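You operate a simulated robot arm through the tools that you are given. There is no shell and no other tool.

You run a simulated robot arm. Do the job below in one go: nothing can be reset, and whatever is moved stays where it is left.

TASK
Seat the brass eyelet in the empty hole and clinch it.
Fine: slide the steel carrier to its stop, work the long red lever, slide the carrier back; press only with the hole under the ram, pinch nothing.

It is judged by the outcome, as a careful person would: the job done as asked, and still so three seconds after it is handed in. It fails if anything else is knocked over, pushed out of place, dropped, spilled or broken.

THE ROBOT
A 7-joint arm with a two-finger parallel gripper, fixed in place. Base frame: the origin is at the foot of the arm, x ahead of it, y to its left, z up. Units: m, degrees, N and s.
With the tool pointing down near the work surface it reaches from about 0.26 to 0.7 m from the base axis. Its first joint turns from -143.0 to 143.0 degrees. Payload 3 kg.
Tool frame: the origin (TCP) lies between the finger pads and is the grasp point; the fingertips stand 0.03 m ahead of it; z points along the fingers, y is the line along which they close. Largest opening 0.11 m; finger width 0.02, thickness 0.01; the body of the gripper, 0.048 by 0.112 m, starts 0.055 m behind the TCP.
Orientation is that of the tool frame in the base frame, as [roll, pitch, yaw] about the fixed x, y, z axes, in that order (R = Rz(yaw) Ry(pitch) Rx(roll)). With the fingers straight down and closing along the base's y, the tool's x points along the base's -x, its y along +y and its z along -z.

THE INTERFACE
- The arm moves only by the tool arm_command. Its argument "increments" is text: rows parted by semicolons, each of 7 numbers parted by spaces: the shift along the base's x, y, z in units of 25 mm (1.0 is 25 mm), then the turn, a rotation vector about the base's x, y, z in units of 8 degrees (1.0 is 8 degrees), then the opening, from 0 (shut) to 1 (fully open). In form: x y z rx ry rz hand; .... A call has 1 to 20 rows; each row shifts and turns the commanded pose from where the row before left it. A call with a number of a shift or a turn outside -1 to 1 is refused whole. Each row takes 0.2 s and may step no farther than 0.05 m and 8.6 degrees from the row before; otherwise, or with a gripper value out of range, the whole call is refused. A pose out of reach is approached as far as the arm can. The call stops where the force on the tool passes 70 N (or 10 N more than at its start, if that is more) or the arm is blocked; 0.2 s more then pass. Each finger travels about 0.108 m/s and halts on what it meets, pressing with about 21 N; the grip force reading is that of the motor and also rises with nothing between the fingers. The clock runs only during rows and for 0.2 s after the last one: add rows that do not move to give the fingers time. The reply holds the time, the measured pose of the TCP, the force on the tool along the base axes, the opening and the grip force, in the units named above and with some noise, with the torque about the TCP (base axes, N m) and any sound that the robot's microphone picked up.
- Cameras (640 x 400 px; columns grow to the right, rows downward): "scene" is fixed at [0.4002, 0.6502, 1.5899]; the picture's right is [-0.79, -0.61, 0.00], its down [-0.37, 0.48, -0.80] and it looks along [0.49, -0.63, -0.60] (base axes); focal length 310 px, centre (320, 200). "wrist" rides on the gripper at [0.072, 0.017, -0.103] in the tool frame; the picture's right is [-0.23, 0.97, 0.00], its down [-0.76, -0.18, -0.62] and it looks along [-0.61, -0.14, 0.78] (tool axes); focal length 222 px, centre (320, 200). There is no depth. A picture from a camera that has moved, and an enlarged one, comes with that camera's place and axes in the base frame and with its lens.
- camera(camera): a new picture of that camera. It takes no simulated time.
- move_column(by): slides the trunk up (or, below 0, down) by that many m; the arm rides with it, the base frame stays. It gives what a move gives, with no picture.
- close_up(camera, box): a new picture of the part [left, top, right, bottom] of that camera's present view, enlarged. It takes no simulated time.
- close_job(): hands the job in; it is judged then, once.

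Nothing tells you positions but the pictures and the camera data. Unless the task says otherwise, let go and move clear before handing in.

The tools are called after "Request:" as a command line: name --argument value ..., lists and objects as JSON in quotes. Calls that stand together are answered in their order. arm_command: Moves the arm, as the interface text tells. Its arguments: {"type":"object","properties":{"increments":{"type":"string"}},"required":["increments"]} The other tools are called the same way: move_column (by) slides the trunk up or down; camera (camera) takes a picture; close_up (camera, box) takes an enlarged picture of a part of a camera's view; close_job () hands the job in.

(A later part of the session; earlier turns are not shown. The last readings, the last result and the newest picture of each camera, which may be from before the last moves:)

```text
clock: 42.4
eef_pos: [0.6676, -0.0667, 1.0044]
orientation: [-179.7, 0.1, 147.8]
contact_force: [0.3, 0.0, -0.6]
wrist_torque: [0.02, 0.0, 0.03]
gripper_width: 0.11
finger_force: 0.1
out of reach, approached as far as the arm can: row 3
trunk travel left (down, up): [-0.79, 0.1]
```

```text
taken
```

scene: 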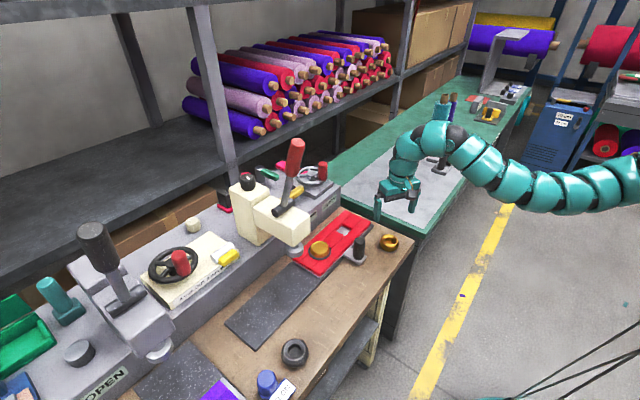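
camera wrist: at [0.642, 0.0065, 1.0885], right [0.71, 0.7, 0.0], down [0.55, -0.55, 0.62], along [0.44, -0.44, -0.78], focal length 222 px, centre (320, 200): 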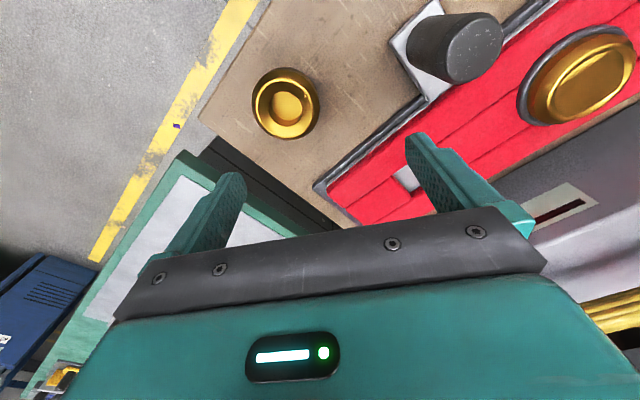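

The arm is now free above the eyelet with the tool straight down. I'll try the 12° tilt here, about the closing axis.

Request:
arm_command --increments "0 0 0 -0.4 -0.636 0 1; 0 0 0 -0.4 -0.636 0 1"

Request:
camera --camera "wrist"

```text
clock: 43.0
eef_pos: [0.6681, -0.0661, 1.0048]
orientation: [-179.8, 12.2, 147.8]
contact_force: [-0.2, -0.2, 0.3]
wrist_torque: [0.02, 0.01, 0.0]
gripper_width: 0.1099
finger_force: 0.0
trunk travel left (down, up): [-0.79, 0.1]
```

```text
taken
camera wrist: at [0.5978, -0.003, 1.0913], right [0.71, 0.71, 0.04], down [0.43, -0.47, 0.77], along [0.56, -0.52, -0.64], focal length 222 px, centre (320, 200)
```

wrist: 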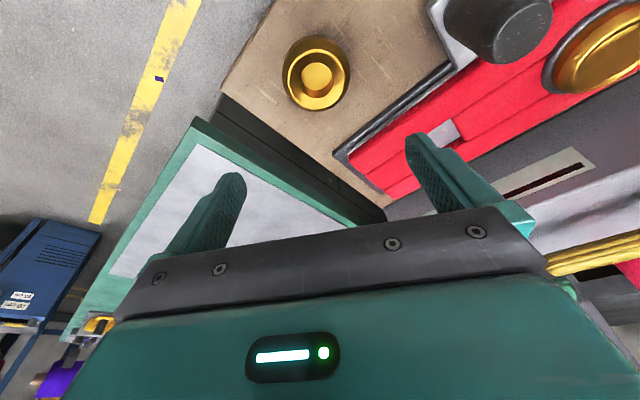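

Request:
close_up --camera "wrist" --box '[240, 20, 400, 120]'

```text
4.00 times, centred on (320, 70) of wrist
camera zoom: at [0.5978, -0.003, 1.0913], right [0.71, 0.71, 0.04], down [0.43, -0.47, 0.77], along [0.56, -0.52, -0.64], focal length 888 px, centre (320, 720)
```

zoom: 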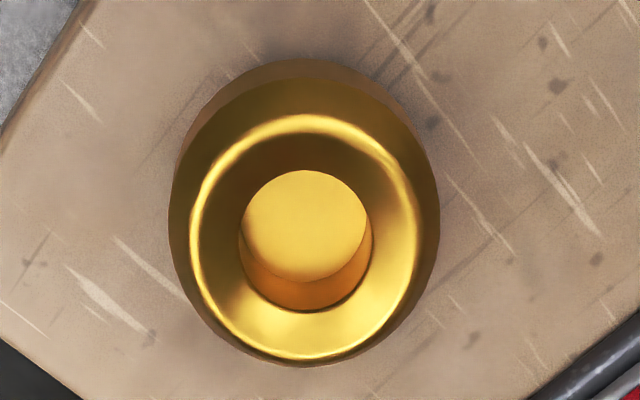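

The eyelet centre is confirmed at about (0.665, -0.060), with its rim near z=0.876. I'll take extreme close-ups of its side profile and of the fitted eyelet, to see how it should sit in the hole.

Request:
close_up --camera "scene" --box '[373, 227, 405, 247]'

Request:
close_up --camera "scene" --box '[300, 235, 340, 260]'

Request:
close_up --camera "wrist" --box '[400, 0, 640, 150]'

```text
16.00 times, centred on (389, 237) of scene
camera zoom: at [0.4002, 0.6502, 1.5899], right [-0.79, -0.61, 0.0], down [-0.37, 0.48, -0.8], along [0.49, -0.63, -0.6], focal length 4956 px, centre (-784, -392)
```

zoom: 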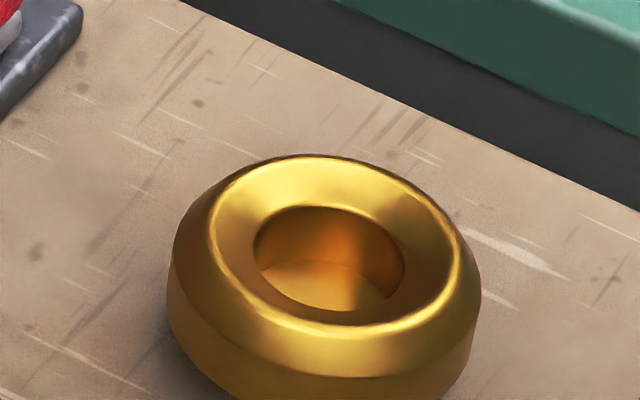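

```text
16.00 times, centred on (320, 248) of scene
camera zoom: at [0.4002, 0.6502, 1.5899], right [-0.79, -0.61, 0.0], down [-0.37, 0.48, -0.8], along [0.49, -0.63, -0.6], focal length 4956 px, centre (320, -560)
```

zoom: 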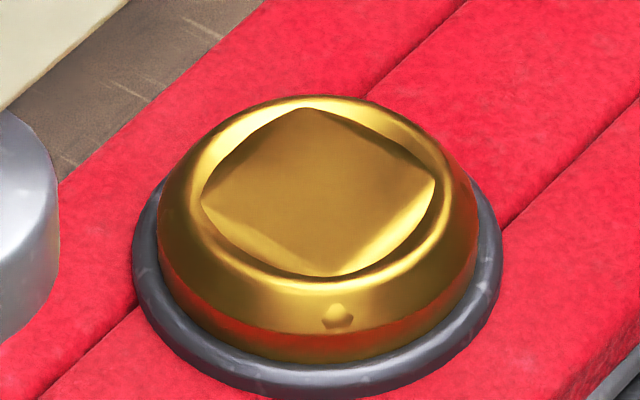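

```text
2.67 times, centred on (520, 75) of wrist
camera zoom: at [0.5978, -0.003, 1.0913], right [0.71, 0.71, 0.04], down [0.43, -0.47, 0.77], along [0.56, -0.52, -0.64], focal length 592 px, centre (-213, 533)
```

zoom: 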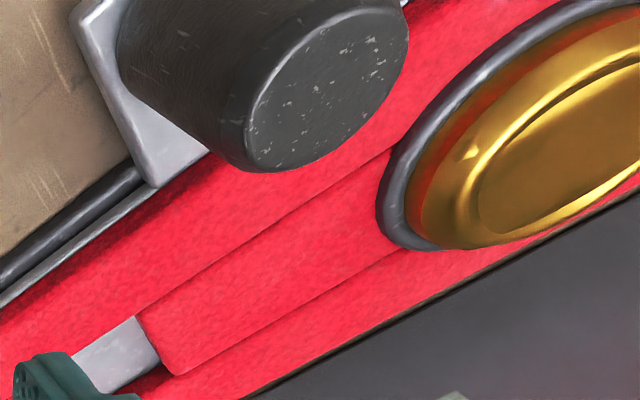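

The eyelet is a flanged disc that should sit over the square hole, like the one already fitted. I'll descend over it with open fingers, stopping just above the bench.

Request:
arm_command --increments "-0.3 0.36 -1 0 0 0 1; 0 0 -1 0 0 0 1; 0 0 -1 0 0 0 1; 0 0 -0.7 0 0 0 1"

Request:
camera --camera "wrist"

Request:
camera --camera "scene"

```text
clock: 44.0
eef_pos: [0.6602, -0.0583, 0.9121]
orientation: [-179.7, 12.0, 147.9]
contact_force: [0.9, 0.0, -0.1]
wrist_torque: [-0.01, -0.05, -0.01]
gripper_width: 0.1099
finger_force: 0.1
trunk travel left (down, up): [-0.79, 0.1]
```

```text
taken
camera wrist: at [0.5904, 0.0061, 0.9992], right [0.71, 0.71, 0.04], down [0.43, -0.47, 0.77], along [0.56, -0.52, -0.64], focal length 222 px, centre (320, 200)
```

wrist: 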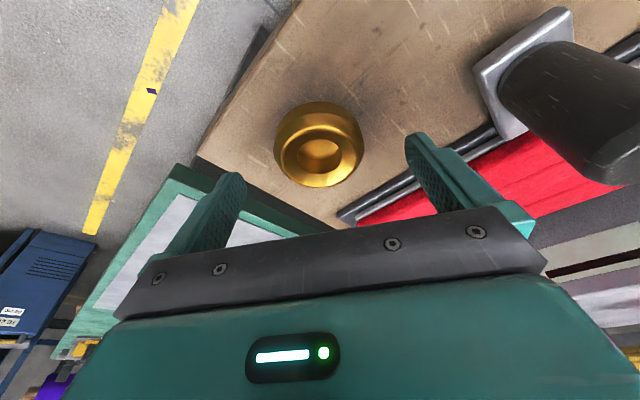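

```text
taken
```

scene: 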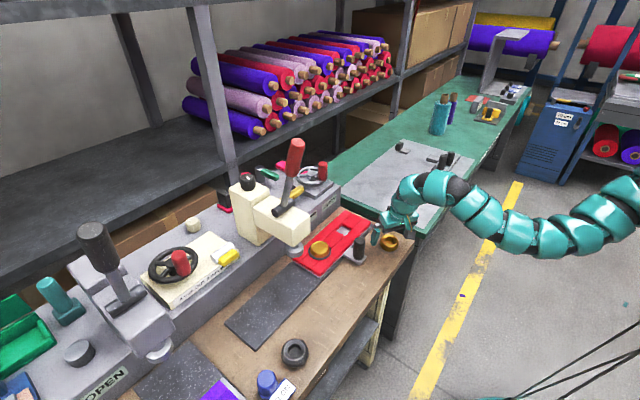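

The fingers straddle the eyelet, which is centred between them. I'll do the last descent and then close.

Request:
arm_command --increments "0 0 -0.5 0 0 0 1; 0 0 -0.5 0 0 0 1; 0 0 0 0 0 0 1"

Request:
close_up --camera "wrist" --box '[200, 80, 460, 242]'

Request:
close_up --camera "scene" --box '[350, 205, 430, 255]'

```text
clock: 44.8
eef_pos: [0.6605, -0.0577, 0.8879]
orientation: [-179.9, 12.0, 148.0]
contact_force: [-0.2, 0.1, 0.3]
wrist_torque: [0.02, 0.0, 0.01]
gripper_width: 0.1096
finger_force: 0.0
trunk travel left (down, up): [-0.79, 0.1]
```

```text
2.46 times, centred on (330, 161) of wrist
camera zoom: at [0.5902, 0.0063, 0.9744], right [0.71, 0.71, 0.04], down [0.43, -0.47, 0.77], along [0.56, -0.52, -0.64], focal length 547 px, centre (295, 296)
```

zoom: 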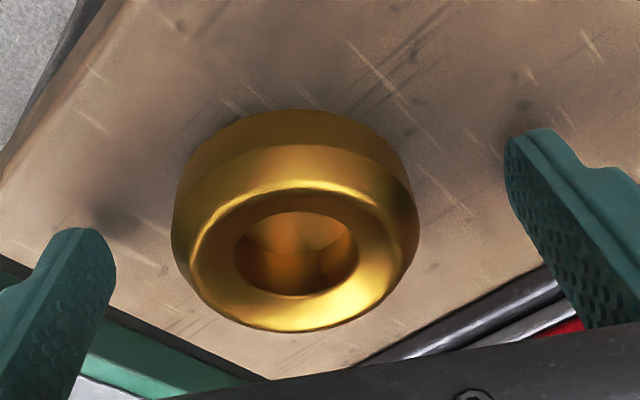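

```text
8.00 times, centred on (390, 230) of scene
camera zoom: at [0.4002, 0.6502, 1.5899], right [-0.79, -0.61, 0.0], down [-0.37, 0.48, -0.8], along [0.49, -0.63, -0.6], focal length 2478 px, centre (-240, -40)
```

zoom: 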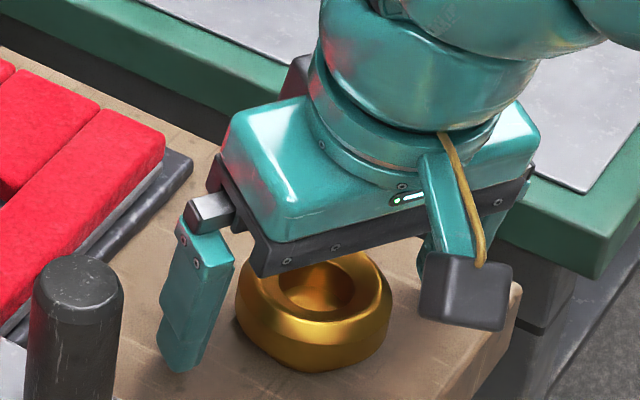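

The tips stand just above the bench. I'll raise about 4 mm so they grip the flange band rather than below it, then close.

Request:
arm_command --increments "0 0 0.14 0 0 0 1; 0 0 0 0 0 0 0.6; 0 0 0 0 0 0 0.4; 0 0 0 0 0 0 0.2; 0 0 0 0 0 0 0; 0 0 0 0 0 0 0"

Request:
close_up --camera "wrist" --box '[200, 80, 460, 242]'

Request:
close_up --camera "scene" --box '[350, 205, 430, 255]'

```text
clock: 46.2
eef_pos: [0.661, -0.0566, 0.8919]
orientation: [-179.8, 12.0, 148.1]
contact_force: [-0.1, 0.1, -0.2]
wrist_torque: [-0.02, -0.03, -0.01]
gripper_width: 0.0605
finger_force: 21.1
trunk travel left (down, up): [-0.79, 0.1]
```

```text
2.46 times, centred on (330, 161) of wrist
camera zoom: at [0.5903, 0.0065, 0.978], right [0.71, 0.71, 0.04], down [0.43, -0.47, 0.77], along [0.56, -0.52, -0.64], focal length 547 px, centre (295, 296)
```

zoom: 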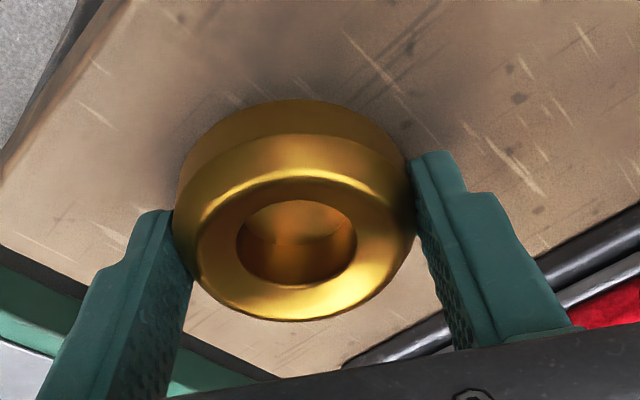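

```text
8.00 times, centred on (390, 230) of scene
camera zoom: at [0.4002, 0.6502, 1.5899], right [-0.79, -0.61, 0.0], down [-0.37, 0.48, -0.8], along [0.49, -0.63, -0.6], focal length 2478 px, centre (-240, -40)
```

zoom: 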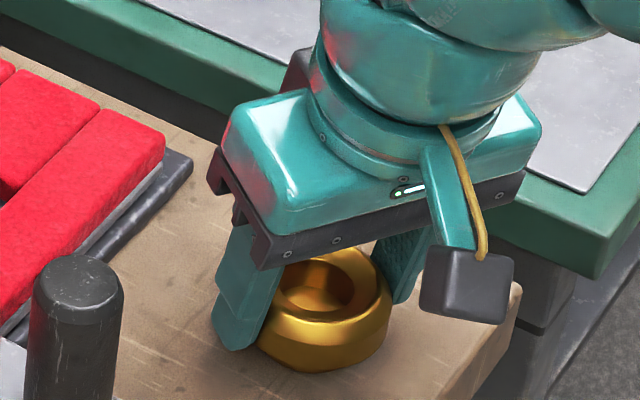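

The eyelet is gripped at 60.5 mm with 21 N. I'll lift it slowly and check its underside.

Request:
arm_command --increments "0 0 0.4 0 0 0 0; 0 0 0.6 0 0 0 0; 0 0 0.8 0 0 0 0; 0 0 1 0 0 0 0"

Request:
close_up --camera "scene" --box '[350, 190, 446, 250]'

Request:
camera --camera "wrist"

```text
clock: 47.2
eef_pos: [0.6595, -0.0578, 0.9602]
orientation: [-179.7, 12.0, 148.0]
contact_force: [-0.5, -0.5, -1.0]
wrist_torque: [0.03, -0.02, 0.01]
gripper_width: 0.0604
finger_force: 20.6
trunk travel left (down, up): [-0.79, 0.1]
```

```text
6.67 times, centred on (398, 220) of scene
camera zoom: at [0.4002, 0.6502, 1.5899], right [-0.79, -0.61, 0.0], down [-0.37, 0.48, -0.8], along [0.49, -0.63, -0.6], focal length 2065 px, centre (-200, 67)
```

zoom: 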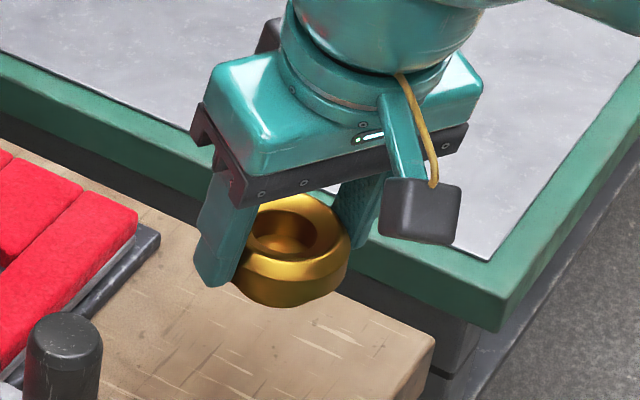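

```text
taken
camera wrist: at [0.5899, 0.0066, 1.0475], right [0.71, 0.71, 0.04], down [0.43, -0.47, 0.77], along [0.56, -0.52, -0.64], focal length 222 px, centre (320, 200)
```

wrist: 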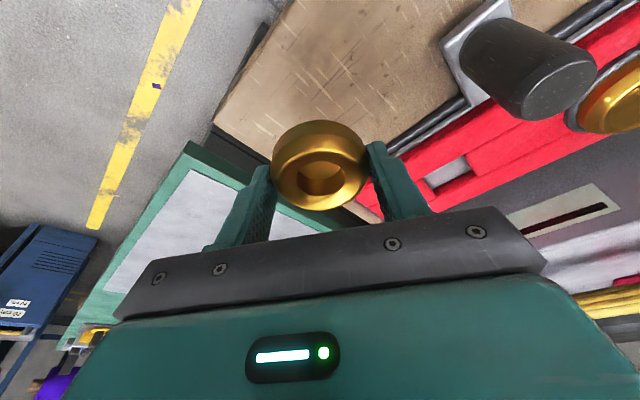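

Request:
close_up --camera "scene" --box '[376, 214, 408, 240]'

Request:
close_up --camera "wrist" --box '[240, 100, 400, 220]'

```text
15.38 times, centred on (392, 227) of scene
camera zoom: at [0.4002, 0.6502, 1.5899], right [-0.79, -0.61, 0.0], down [-0.37, 0.48, -0.8], along [0.49, -0.63, -0.6], focal length 4765 px, centre (-788, -215)
```

zoom: 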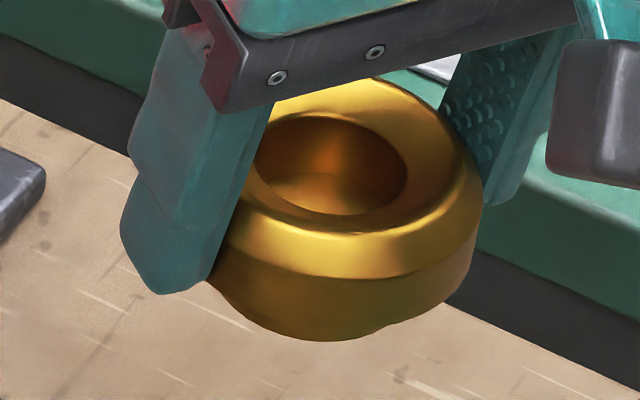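

```text
3.33 times, centred on (320, 160) of wrist
camera zoom: at [0.5899, 0.0066, 1.0475], right [0.71, 0.71, 0.04], down [0.43, -0.47, 0.77], along [0.56, -0.52, -0.64], focal length 740 px, centre (320, 333)
```

zoom: 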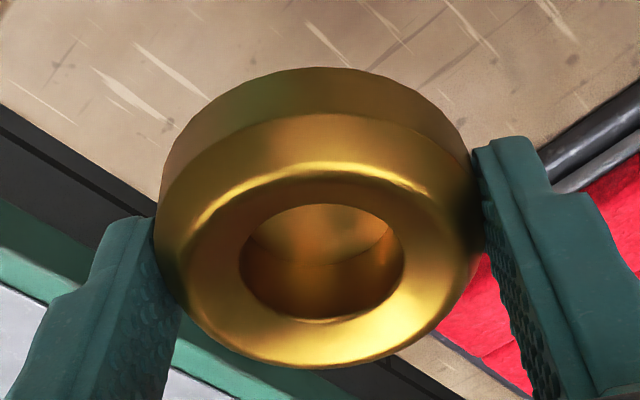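

A plug seems to protrude under the flange, and the fitted eyelet shows a square with an index pip, so orientation may matter. I'll raise the part toward the scene camera to look at its underside.

Request:
arm_command --increments "0 0.3 1 0 0 0 0; 0 0.5 1 0 0 0 0; 0 0.5 1 0 0 0 0; 0 0.5 1 0 0 0 0; 0 0.5 1 0 0 0 0; 0 0.5 1 0 0 0 0"

Request:
move_column --by 0.1

Request:
camera --camera "scene"

```text
clock: 48.6
eef_pos: [0.6598, -0.008, 1.0687]
orientation: [-180.0, 12.2, 147.8]
contact_force: [0.7, 0.9, -0.5]
wrist_torque: [-0.01, 0.0, 0.0]
gripper_width: 0.0604
finger_force: 20.9
out of reach, approached as far as the arm can: row 5, 6
trunk travel left (down, up): [-0.79, 0.1]
```

```text
clock: 49.9
eef_pos: [0.6596, -0.0083, 1.1676]
orientation: [-179.9, 12.2, 148.0]
contact_force: [-0.6, 0.0, -0.4]
wrist_torque: [0.03, 0.01, -0.01]
gripper_width: 0.0605
finger_force: 20.7
trunk travel left (down, up): [-0.89, 0.0]
```

```text
taken
```

scene: 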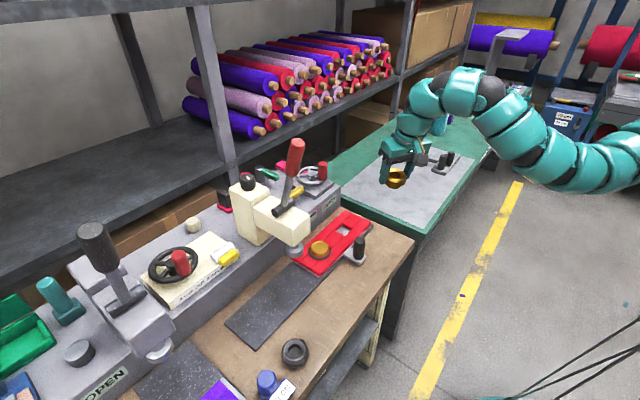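

Request:
close_up --camera "scene" --box '[372, 150, 420, 190]'

Request:
arm_command --increments "0 1 0.5 0 0 0 0; 0 1 0.5 0 0 0 0; 0 1 0.5 0 0 0 0; 0 1 0.5 0 0 0 0"

```text
10.00 times, centred on (396, 170) of scene
camera zoom: at [0.4002, 0.6502, 1.5899], right [-0.79, -0.61, 0.0], down [-0.37, 0.48, -0.8], along [0.49, -0.63, -0.6], focal length 3097 px, centre (-440, 500)
```

zoom: 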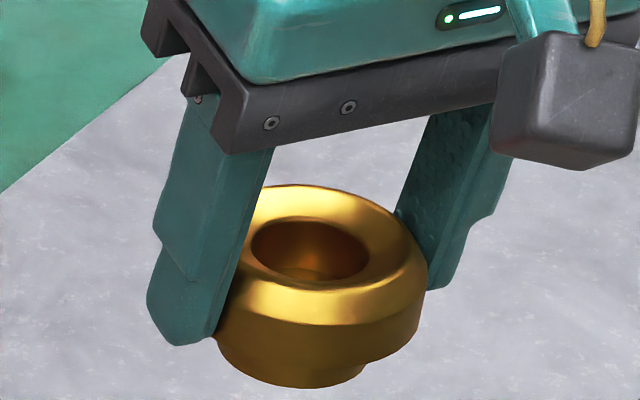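

```text
clock: 50.9
eef_pos: [0.6661, 0.088, 1.1889]
orientation: [-179.8, 12.4, 147.9]
contact_force: [0.2, 0.3, -0.9]
wrist_torque: [-0.01, 0.04, -0.05]
gripper_width: 0.0602
finger_force: 20.7
out of reach, approached as far as the arm can: row 1, 2, 3
trunk travel left (down, up): [-0.89, 0.0]
```

Request:
arm_command --increments "0 0.6 1 0 0.3 0 0; 0 0.6 1 0 0.3 0 0; 0 0.6 1 0 0.3 0 0; 0 0.6 1 0 0.3 0 0; 0 0.6 1 0 0 0 0; 0 0.6 1 0 0 0 0"

Request:
camera --camera "scene"

```text
clock: 52.3
eef_pos: [0.6633, 0.1785, 1.3397]
orientation: [-174.8, 4.2, 148.8]
contact_force: [-0.6, 1.0, -1.3]
wrist_torque: [-0.05, -0.04, -0.04]
gripper_width: 0.0603
finger_force: 21.2
trunk travel left (down, up): [-0.89, 0.0]
```

```text
taken
```

scene: 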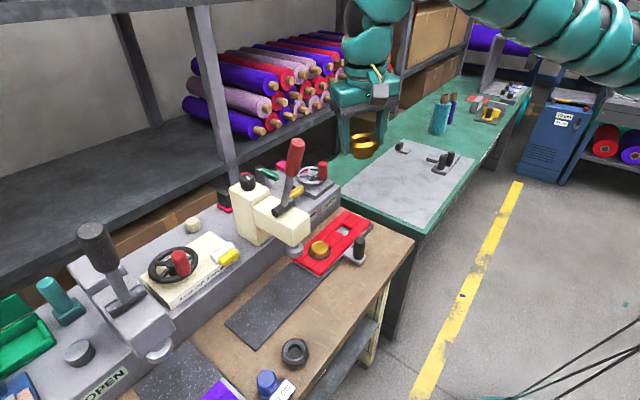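

Request:
close_up --camera "scene" --box '[330, 100, 394, 164]'

```text
6.25 times, centred on (362, 132) of scene
camera zoom: at [0.4002, 0.6502, 1.5899], right [-0.79, -0.61, 0.0], down [-0.37, 0.48, -0.8], along [0.49, -0.63, -0.6], focal length 1936 px, centre (58, 625)
```

zoom: 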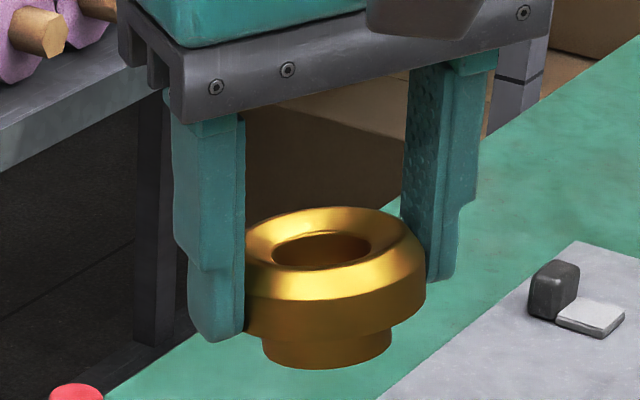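

Request:
close_up --camera "scene" --box '[350, 130, 378, 140]'

Request:
close_up --camera "scene" --box '[346, 118, 380, 142]'

```text
16.00 times, centred on (364, 135) of scene
camera zoom: at [0.4002, 0.6502, 1.5899], right [-0.79, -0.61, 0.0], down [-0.37, 0.48, -0.8], along [0.49, -0.63, -0.6], focal length 4956 px, centre (-384, 1240)
```

zoom: 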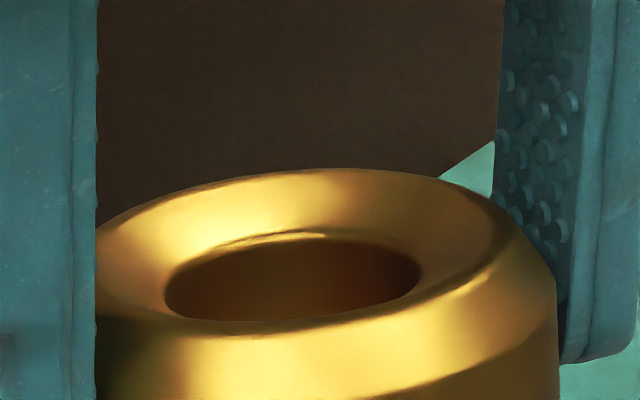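

```text
16.00 times, centred on (363, 130) of scene
camera zoom: at [0.4002, 0.6502, 1.5899], right [-0.79, -0.61, 0.0], down [-0.37, 0.48, -0.8], along [0.49, -0.63, -0.6], focal length 4956 px, centre (-368, 1320)
```

zoom: 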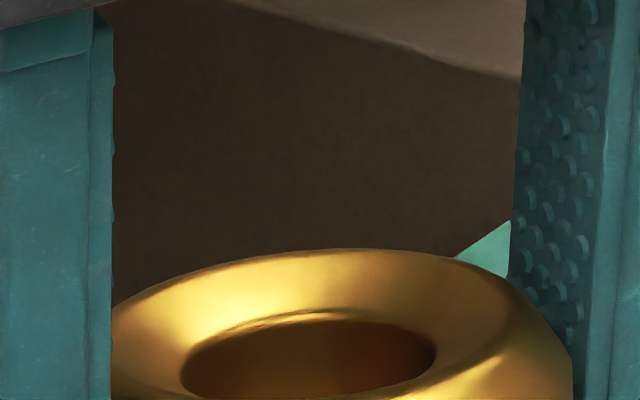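

Request:
close_up --camera "scene" --box '[346, 141, 380, 162]'

```text
16.00 times, centred on (363, 152) of scene
camera zoom: at [0.4002, 0.6502, 1.5899], right [-0.79, -0.61, 0.0], down [-0.37, 0.48, -0.8], along [0.49, -0.63, -0.6], focal length 4956 px, centre (-368, 976)
```

zoom: 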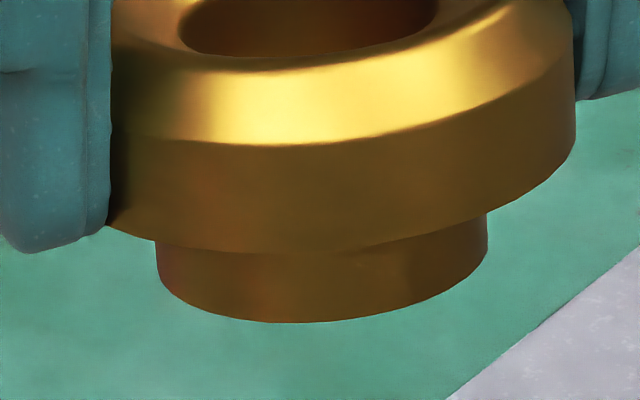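

The plug is round, about 40 mm across and 10 mm long, so yaw is free and seating needs only centring to about ±2 mm. I'll restore the tilt that levels the eyelet and move back toward y≈0, away from the press.

Request:
arm_command --increments "0 -1 0 0 -0.3 0 0; 0 -1 0 0 -0.3 0 0; 0 -1 0 0 -0.3 0 0; 0 -1 0 0 -0.3 0 0; 0 -1 0 0 0 0 0; 0 -1 0 0 0 0 0; 0 -1 0 0 0 0 0"

Request:
camera --camera "scene"

```text
clock: 53.9
eef_pos: [0.6657, 0.0779, 1.3393]
orientation: [-179.7, 12.2, 148.0]
contact_force: [-0.3, -0.2, 0.2]
wrist_torque: [-0.04, -0.01, -0.01]
gripper_width: 0.0602
finger_force: 21.0
out of reach, approached as far as the arm can: row 5, 6, 7
trunk travel left (down, up): [-0.89, 0.0]
```

```text
taken
```

scene: 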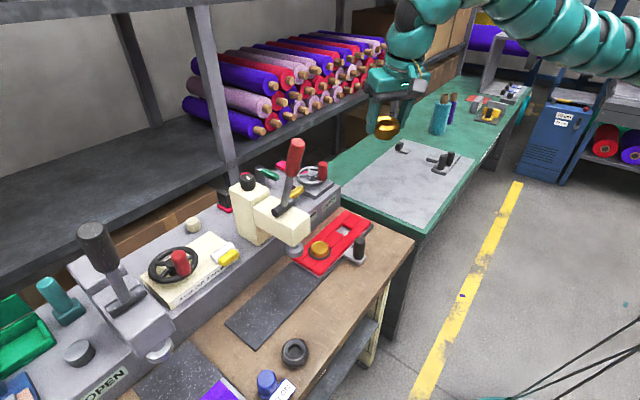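

Request:
arm_command --increments "1 0 0 0 0 0 0; 1 0 0 0 0 0 0; 1 -0.5 0 0 0 0 0; 0 -1 0 0 0 0 0; 0 -1 0 0 0 0 0; 0 -0.9 0 0 0 0 0"

Request:
move_column --by -0.25

Request:
camera --camera "scene"

Request:
camera --camera "wrist"

```text
clock: 55.3
eef_pos: [0.7411, -0.0078, 1.3421]
orientation: [-179.9, 12.2, 148.0]
contact_force: [-0.2, -0.2, -0.5]
wrist_torque: [0.03, -0.02, -0.01]
gripper_width: 0.0605
finger_force: 20.8
trunk travel left (down, up): [-0.89, 0.0]
```

```text
clock: 57.9
eef_pos: [0.7417, -0.0082, 1.0903]
orientation: [-179.9, 12.3, 147.9]
contact_force: [0.9, 0.5, -1.1]
wrist_torque: [0.01, -0.01, 0.02]
gripper_width: 0.0605
finger_force: 21.3
trunk travel left (down, up): [-0.64, 0.25]
```

```text
taken
```

scene: 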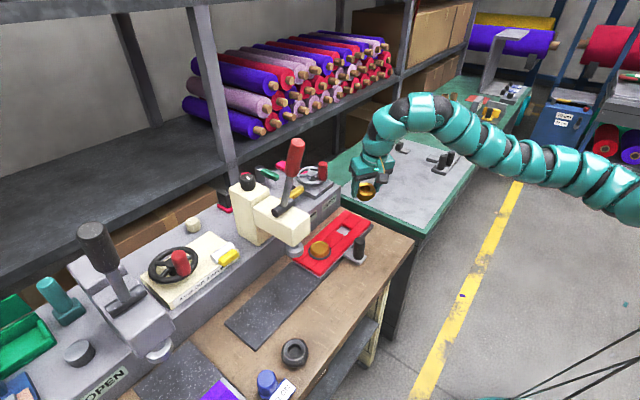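

```text
taken
camera wrist: at [0.6706, 0.0571, 1.1769], right [0.71, 0.71, 0.05], down [0.43, -0.47, 0.77], along [0.57, -0.52, -0.64], focal length 222 px, centre (320, 200)
```

wrist: 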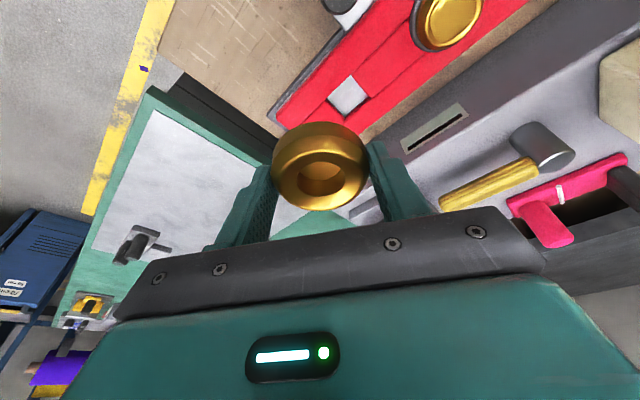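

The held eyelet is clear and the hole is in view. I'll move forward and down to hover above the hole.

Request:
arm_command --increments "0.7 0 -1 0 0 0 0; 0.7 0 -1 0 0 0 0; 0.6 0 -1 0 0 0 0; 0 0 -0.6 0 0 0 0"

Request:
camera --camera "wrist"

Request:
close_up --camera "scene" --box '[280, 160, 408, 260]'

```text
clock: 58.9
eef_pos: [0.7898, -0.0076, 1.0001]
orientation: [-179.9, 12.2, 148.2]
contact_force: [-0.1, 0.4, -0.1]
wrist_torque: [-0.03, 0.02, 0.02]
gripper_width: 0.0606
finger_force: 20.9
trunk travel left (down, up): [-0.64, 0.25]
```

```text
taken
camera wrist: at [0.7211, 0.0565, 1.0865], right [0.71, 0.71, 0.05], down [0.43, -0.47, 0.77], along [0.57, -0.52, -0.64], focal length 222 px, centre (320, 200)
```

wrist: 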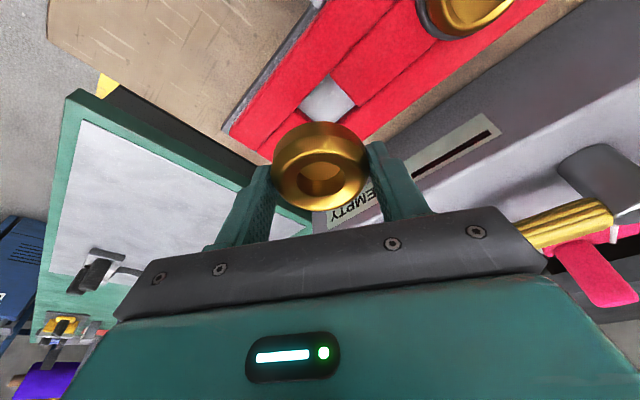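

```text
4.00 times, centred on (344, 210) of scene
camera zoom: at [0.4002, 0.6502, 1.5899], right [-0.79, -0.61, 0.0], down [-0.37, 0.48, -0.8], along [0.49, -0.63, -0.6], focal length 1239 px, centre (224, 160)
```

zoom: 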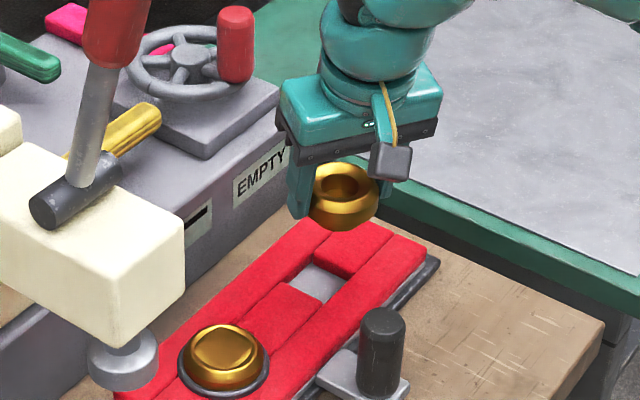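

Request:
close_up --camera "wrist" --box '[260, 50, 420, 150]'

```text
4.00 times, centred on (340, 100) of wrist
camera zoom: at [0.7211, 0.0565, 1.0865], right [0.71, 0.71, 0.05], down [0.43, -0.47, 0.77], along [0.57, -0.52, -0.64], focal length 888 px, centre (240, 600)
```

zoom: 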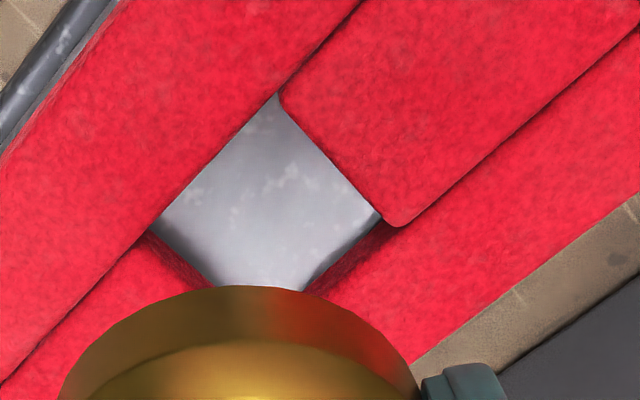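

Measured close up, the hole centre is (0.812, -0.009), so the TCP should go to about (0.8066, -0.0055). I'll move above it with the plug still about 10 mm over the red surface and check.

Request:
arm_command --increments "0.67 0.08 -0.8 0 0 0 0; 0 0 -0.8 0 0 0 0; 0 0 -0.6 0 0 0 0; 0 0 0 0 0 0 0"

Request:
camera --camera "wrist"

Request:
close_up --camera "scene" --box '[310, 180, 390, 245]'

```text
clock: 59.9
eef_pos: [0.8076, -0.0052, 0.9456]
orientation: [-179.8, 12.3, 148.0]
contact_force: [-0.5, 0.5, -0.5]
wrist_torque: [0.02, 0.02, -0.01]
gripper_width: 0.0602
finger_force: 21.3
trunk travel left (down, up): [-0.64, 0.25]
```

```text
taken
camera wrist: at [0.7374, 0.0586, 1.0319], right [0.7, 0.71, 0.05], down [0.43, -0.47, 0.77], along [0.57, -0.52, -0.63], focal length 222 px, centre (320, 200)
```

wrist: 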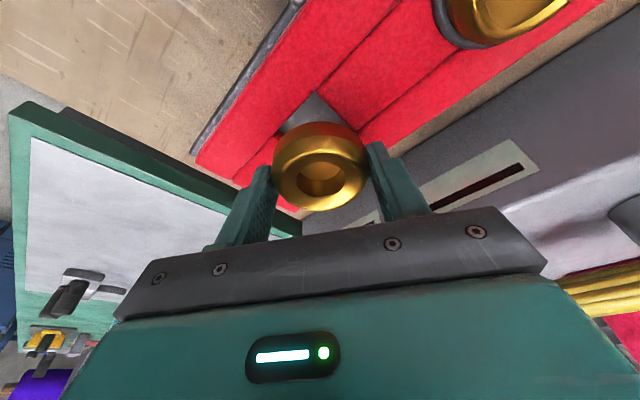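

```text
6.15 times, centred on (350, 212) of scene
camera zoom: at [0.4002, 0.6502, 1.5899], right [-0.79, -0.61, 0.0], down [-0.37, 0.48, -0.8], along [0.49, -0.63, -0.6], focal length 1906 px, centre (135, 123)
```

zoom: 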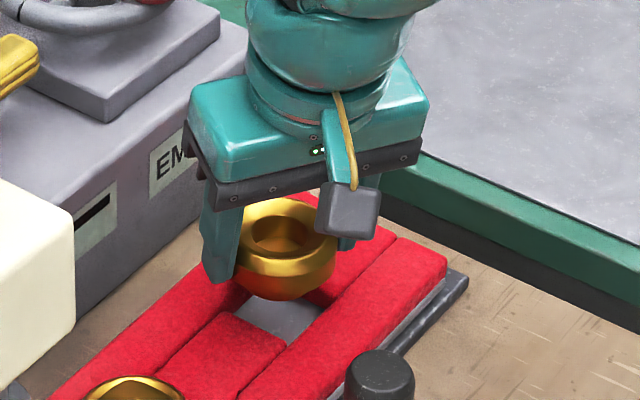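

Request:
arm_command --increments "0 0 -0.4 0 0 0 0; 0 0 0 0 0 0 0"

Request:
close_up --camera "wrist" --box '[240, 70, 400, 170]'

Request:
close_up --camera "scene" --box '[330, 205, 378, 240]'

```text
clock: 60.5
eef_pos: [0.8087, -0.0049, 0.9346]
orientation: [-179.9, 12.2, 148.0]
contact_force: [-0.3, -0.5, -1.5]
wrist_torque: [0.04, -0.02, 0.01]
gripper_width: 0.0603
finger_force: 20.9
trunk travel left (down, up): [-0.64, 0.25]
```

```text
4.00 times, centred on (320, 120) of wrist
camera zoom: at [0.7374, 0.0588, 1.0217], right [0.71, 0.71, 0.05], down [0.43, -0.47, 0.77], along [0.57, -0.52, -0.64], focal length 888 px, centre (320, 520)
```

zoom: 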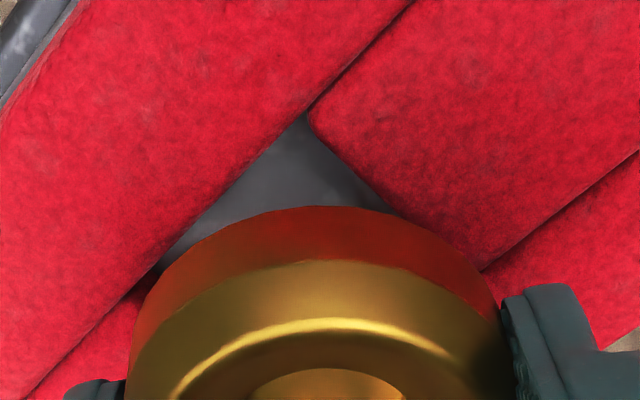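

```text
11.43 times, centred on (354, 222) of scene
camera zoom: at [0.4002, 0.6502, 1.5899], right [-0.79, -0.61, 0.0], down [-0.37, 0.48, -0.8], along [0.49, -0.63, -0.6], focal length 3540 px, centre (-69, -57)
```

zoom: 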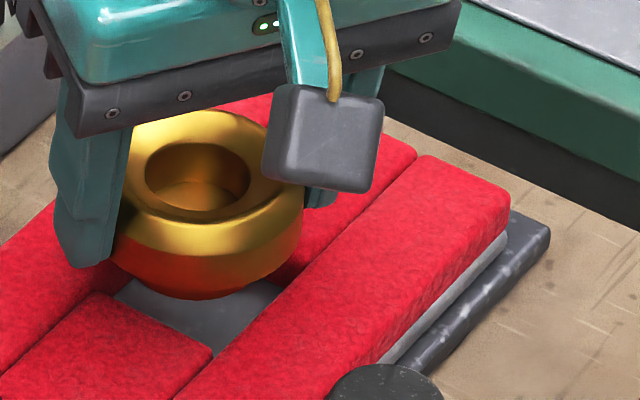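

The alignment agrees to about 1 mm. I'll nudge 1 mm back in x and lower gently until seated, watching the force.

Request:
arm_command --increments "-0.04 0 -0.3 0 0 0 0; 0 0 -0.16 0 0 0 0; 0 0 0 0 0 0 0"

Request:
close_up --camera "scene" --box '[330, 205, 378, 240]'

```text
clock: 61.3
eef_pos: [0.8063, -0.0051, 0.9246]
orientation: [-179.9, 12.3, 148.1]
contact_force: [-0.1, 0.5, -0.9]
wrist_torque: [0.0, 0.0, -0.01]
gripper_width: 0.0603
finger_force: 20.9
trunk travel left (down, up): [-0.64, 0.25]
```

```text
11.43 times, centred on (354, 222) of scene
camera zoom: at [0.4002, 0.6502, 1.5899], right [-0.79, -0.61, 0.0], down [-0.37, 0.48, -0.8], along [0.49, -0.63, -0.6], focal length 3540 px, centre (-69, -57)
```

zoom: 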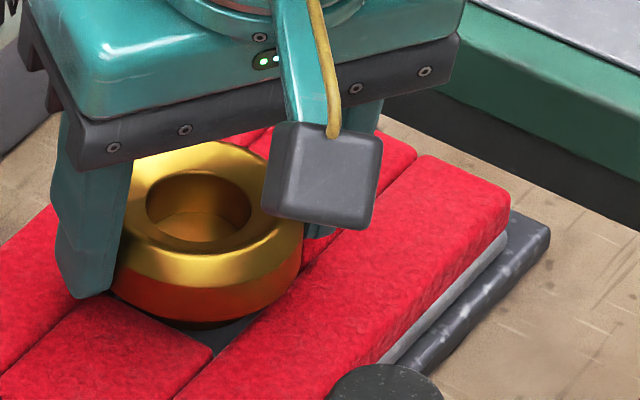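

Request:
arm_command --increments "0 0 -0.12 0 0 0 0; 0 0 -0.08 0 0 0 0; 0 0 0 0 0 0 0"

Request:
close_up --camera "scene" --box '[330, 205, 378, 240]'

```text
clock: 62.1
eef_pos: [0.8071, -0.0045, 0.9184]
orientation: [-179.9, 12.2, 148.0]
contact_force: [-0.8, -0.4, -0.5]
wrist_torque: [0.0, 0.0, 0.0]
gripper_width: 0.0602
finger_force: 21.0
trunk travel left (down, up): [-0.64, 0.25]
```

```text
11.43 times, centred on (354, 222) of scene
camera zoom: at [0.4002, 0.6502, 1.5899], right [-0.79, -0.61, 0.0], down [-0.37, 0.48, -0.8], along [0.49, -0.63, -0.6], focal length 3540 px, centre (-69, -57)
```

zoom: 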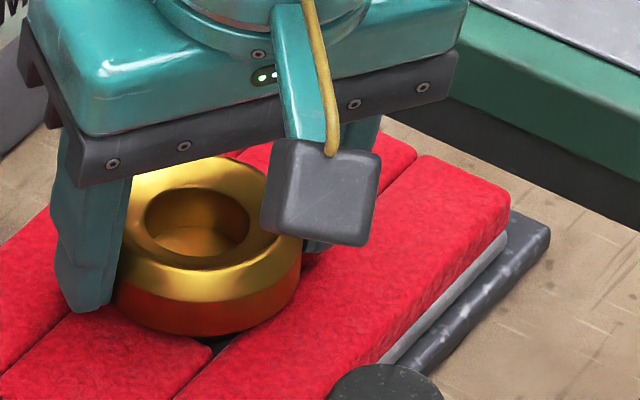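

Request:
arm_command --increments "0 0 -0.06 0 0 0 0; 0 0 -0.04 0 0 0 0; 0 0 0 0 0 0 0"

Request:
close_up --camera "wrist" --box '[220, 70, 420, 195]'

Request:
close_up --camera "scene" --box '[330, 205, 378, 240]'

```text
clock: 62.9
eef_pos: [0.8062, -0.0053, 0.9175]
orientation: [-179.9, 12.3, 147.9]
contact_force: [3.3, -0.9, 7.2]
wrist_torque: [0.22, -0.2, -0.18]
gripper_width: 0.0602
finger_force: 21.1
trunk travel left (down, up): [-0.64, 0.25]
```

```text
3.20 times, centred on (320, 132) of wrist
camera zoom: at [0.7363, 0.0589, 1.0037], right [0.71, 0.71, 0.05], down [0.42, -0.47, 0.77], along [0.57, -0.52, -0.63], focal length 711 px, centre (320, 416)
```

zoom: 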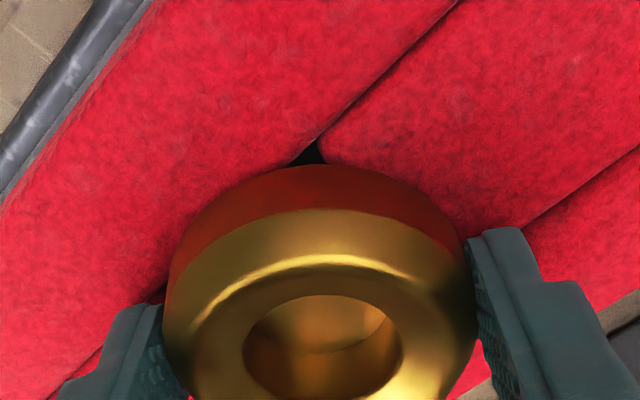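

```text
11.43 times, centred on (354, 222) of scene
camera zoom: at [0.4002, 0.6502, 1.5899], right [-0.79, -0.61, 0.0], down [-0.37, 0.48, -0.8], along [0.49, -0.63, -0.6], focal length 3540 px, centre (-69, -57)
```

zoom: 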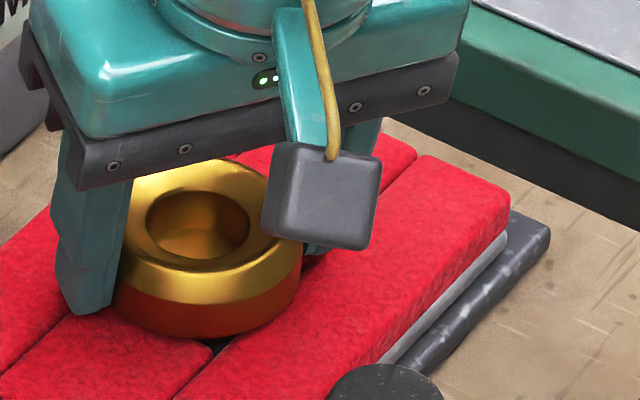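

Contact is 7 N upward and the flange lies flush on the red, so it's seated. I'll open the fingers and lift straight up.

Request:
arm_command --increments "0 0 0 0 0 0 0.6; 0 0 0 0 0 0 0.75; 0 0 0 0 0 0 0.8; 0 0 0 0 0 0 0.8; 0 0 0.5 0 0 0 0.8; 0 0 1 0 0 0 0.8; 0 0 1 0 0 0 0.8; 0 0 1 0 0 0 0.8"

Request:
camera --camera "wrist"

Request:
close_up --camera "scene" --box '[280, 180, 400, 270]'

```text
clock: 64.7
eef_pos: [0.8065, -0.004, 1.0042]
orientation: [-179.8, 12.2, 148.0]
contact_force: [-0.2, -0.9, -0.2]
wrist_torque: [-0.03, 0.01, 0.0]
gripper_width: 0.0878
finger_force: 0.0
trunk travel left (down, up): [-0.64, 0.25]
```

```text
taken
camera wrist: at [0.7359, 0.0594, 1.0899], right [0.7, 0.71, 0.04], down [0.43, -0.47, 0.77], along [0.57, -0.52, -0.64], focal length 222 px, centre (320, 200)
```

wrist: 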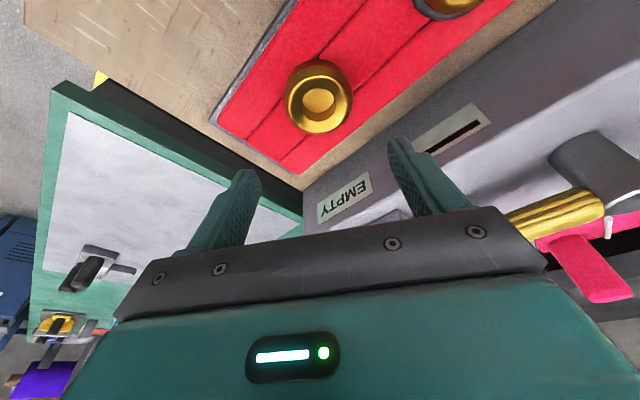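

```text
4.44 times, centred on (340, 225) of scene
camera zoom: at [0.4002, 0.6502, 1.5899], right [-0.79, -0.61, 0.0], down [-0.37, 0.48, -0.8], along [0.49, -0.63, -0.6], focal length 1376 px, centre (231, 89)
```

zoom: 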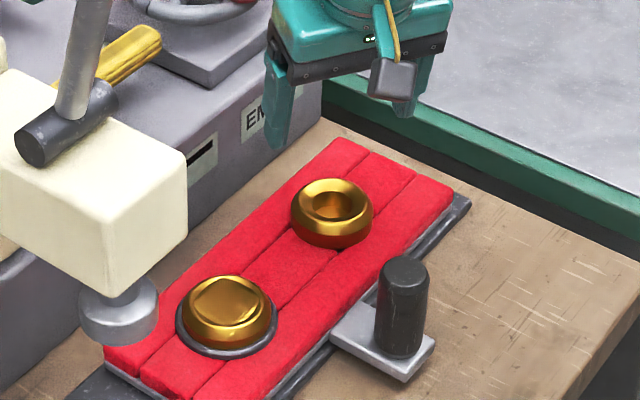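

The eyelet sits level in the hole. The carrier knob is near (0.7135, 0.059) with its top at z≈0.938, so I'll move above it clear of everything.

Request:
arm_command --increments "0 0 1 0 0 0 0.75; -1 0.6 0 0 0 0 0.75; -1 0.6 0 0 0 0 0.75; -1 0.7 0 0 0 0 0.75; -0.72 0.6 0 0 0 0 0.75"

Request:
camera --camera "wrist"

Request:
camera --camera "scene"

```text
clock: 65.9
eef_pos: [0.7126, 0.0586, 1.029]
orientation: [-179.9, 12.4, 148.1]
contact_force: [-0.4, -0.4, 0.0]
wrist_torque: [-0.03, 0.01, 0.03]
gripper_width: 0.0826
finger_force: 0.1
trunk travel left (down, up): [-0.64, 0.25]
```

```text
taken
camera wrist: at [0.6426, 0.1228, 1.1155], right [0.71, 0.71, 0.05], down [0.42, -0.47, 0.77], along [0.57, -0.52, -0.63], focal length 222 px, centre (320, 200)
```

wrist: 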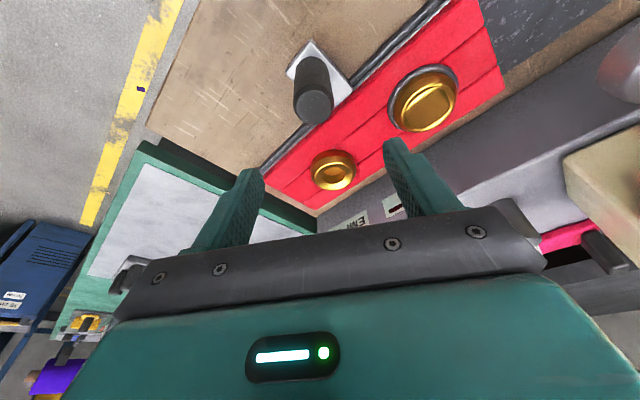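

```text
taken
```

scene: 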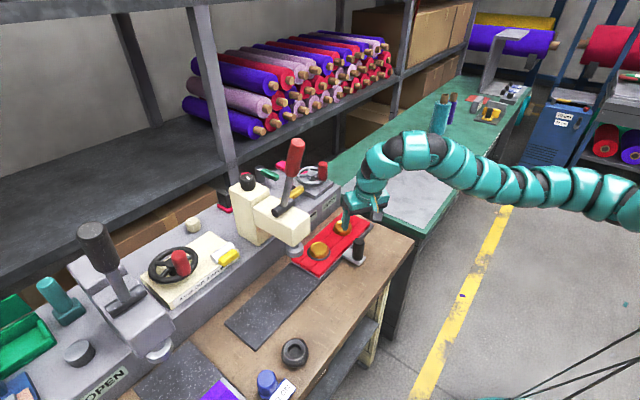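

Request:
close_up --camera "wrist" --box '[240, 30, 400, 130]'

Request:
close_up --camera "wrist" --box '[290, 50, 490, 200]'

```text
4.00 times, centred on (320, 80) of wrist
camera zoom: at [0.6426, 0.1228, 1.1155], right [0.71, 0.71, 0.05], down [0.42, -0.47, 0.77], along [0.57, -0.52, -0.63], focal length 888 px, centre (320, 680)
```

zoom: 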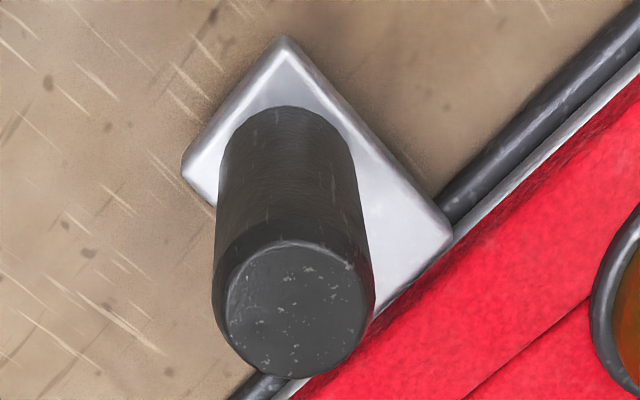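

```text
2.67 times, centred on (390, 125) of wrist
camera zoom: at [0.6426, 0.1228, 1.1155], right [0.71, 0.71, 0.05], down [0.42, -0.47, 0.77], along [0.57, -0.52, -0.63], focal length 592 px, centre (133, 400)
```

zoom: 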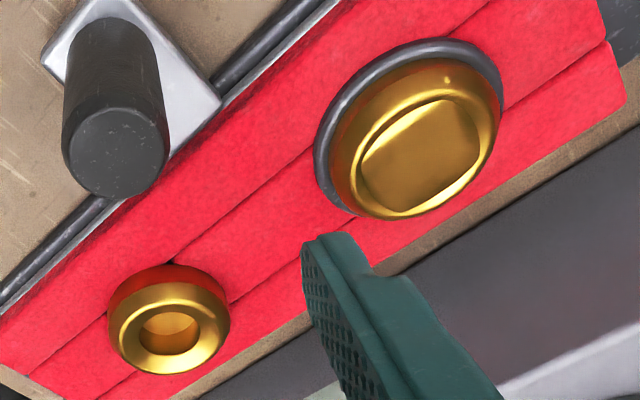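

The knob is centred under the tool at (0.712, 0.0585). I'll descend around it with the tips kept above its tab, then grip.

Request:
arm_command --increments "0 0 -1 0 0 0 0.75; 0 0 -1 0 0 0 0.75; 0 0 -1 0 0 0 0.75; 0 0 -0.8 0 0 0 0.75; 0 0 -0.4 0 0 0 0.75; 0 0 0 0 0 0 0.75"

Request:
camera --camera "wrist"

Request:
close_up --camera "scene" --box '[300, 190, 412, 274]'

```text
clock: 67.3
eef_pos: [0.714, 0.0574, 0.9234]
orientation: [-179.9, 12.2, 148.0]
contact_force: [-0.5, -0.1, 0.0]
wrist_torque: [-0.02, 0.05, -0.01]
gripper_width: 0.0823
finger_force: 0.1
trunk travel left (down, up): [-0.64, 0.25]
```

```text
taken
camera wrist: at [0.6438, 0.1213, 1.0104], right [0.71, 0.71, 0.05], down [0.43, -0.47, 0.77], along [0.57, -0.52, -0.64], focal length 222 px, centre (320, 200)
```

wrist: 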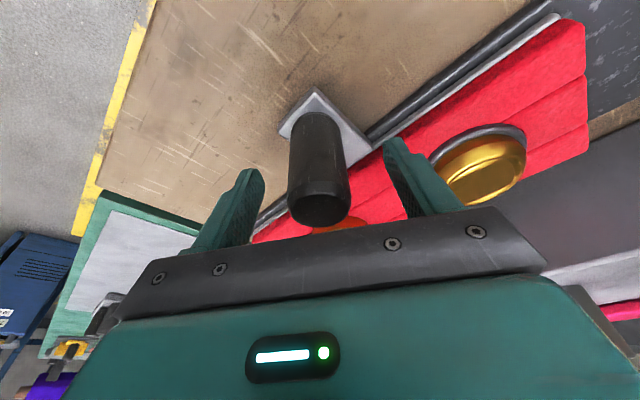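

```text
4.76 times, centred on (356, 232) of scene
camera zoom: at [0.4002, 0.6502, 1.5899], right [-0.79, -0.61, 0.0], down [-0.37, 0.48, -0.8], along [0.49, -0.63, -0.6], focal length 1475 px, centre (149, 48)
```

zoom: 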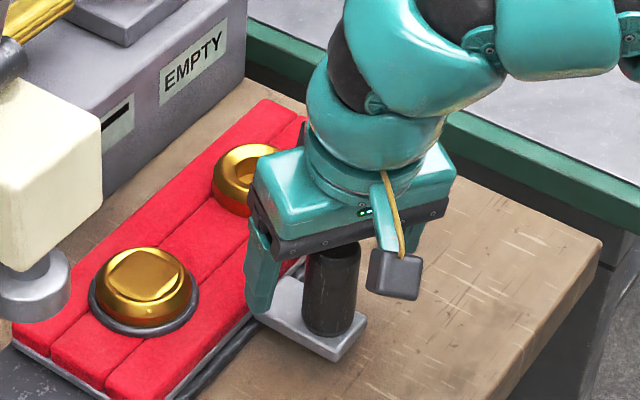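

Request:
arm_command --increments "0 0 0 0 0 0 0.5; 0 0 0 0 0 0 0.3; 0 0 0 0 0 0 0.15; 0 0 0 0 0 0 0; 0 0 0 0 0 0 0"

Request:
close_up --camera "scene" --box '[300, 190, 412, 274]'

```text
clock: 68.5
eef_pos: [0.7139, 0.0568, 0.9236]
orientation: [-179.9, 12.2, 147.9]
contact_force: [-1.3, 1.0, -3.0]
wrist_torque: [1.04, -1.06, -0.21]
gripper_width: 0.0337
finger_force: 45.4
trunk travel left (down, up): [-0.64, 0.25]
```

```text
4.76 times, centred on (356, 232) of scene
camera zoom: at [0.4002, 0.6502, 1.5899], right [-0.79, -0.61, 0.0], down [-0.37, 0.48, -0.8], along [0.49, -0.63, -0.6], focal length 1475 px, centre (149, 48)
```

zoom: 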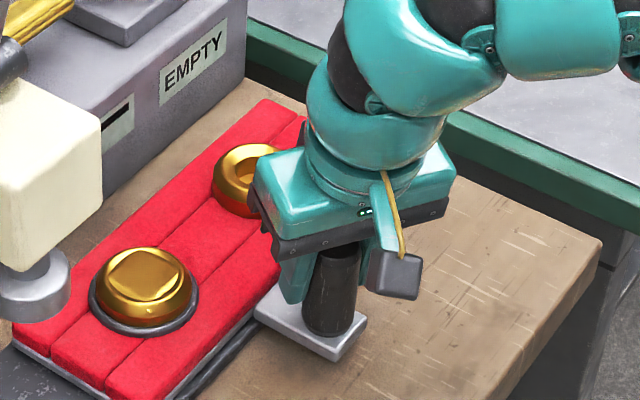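

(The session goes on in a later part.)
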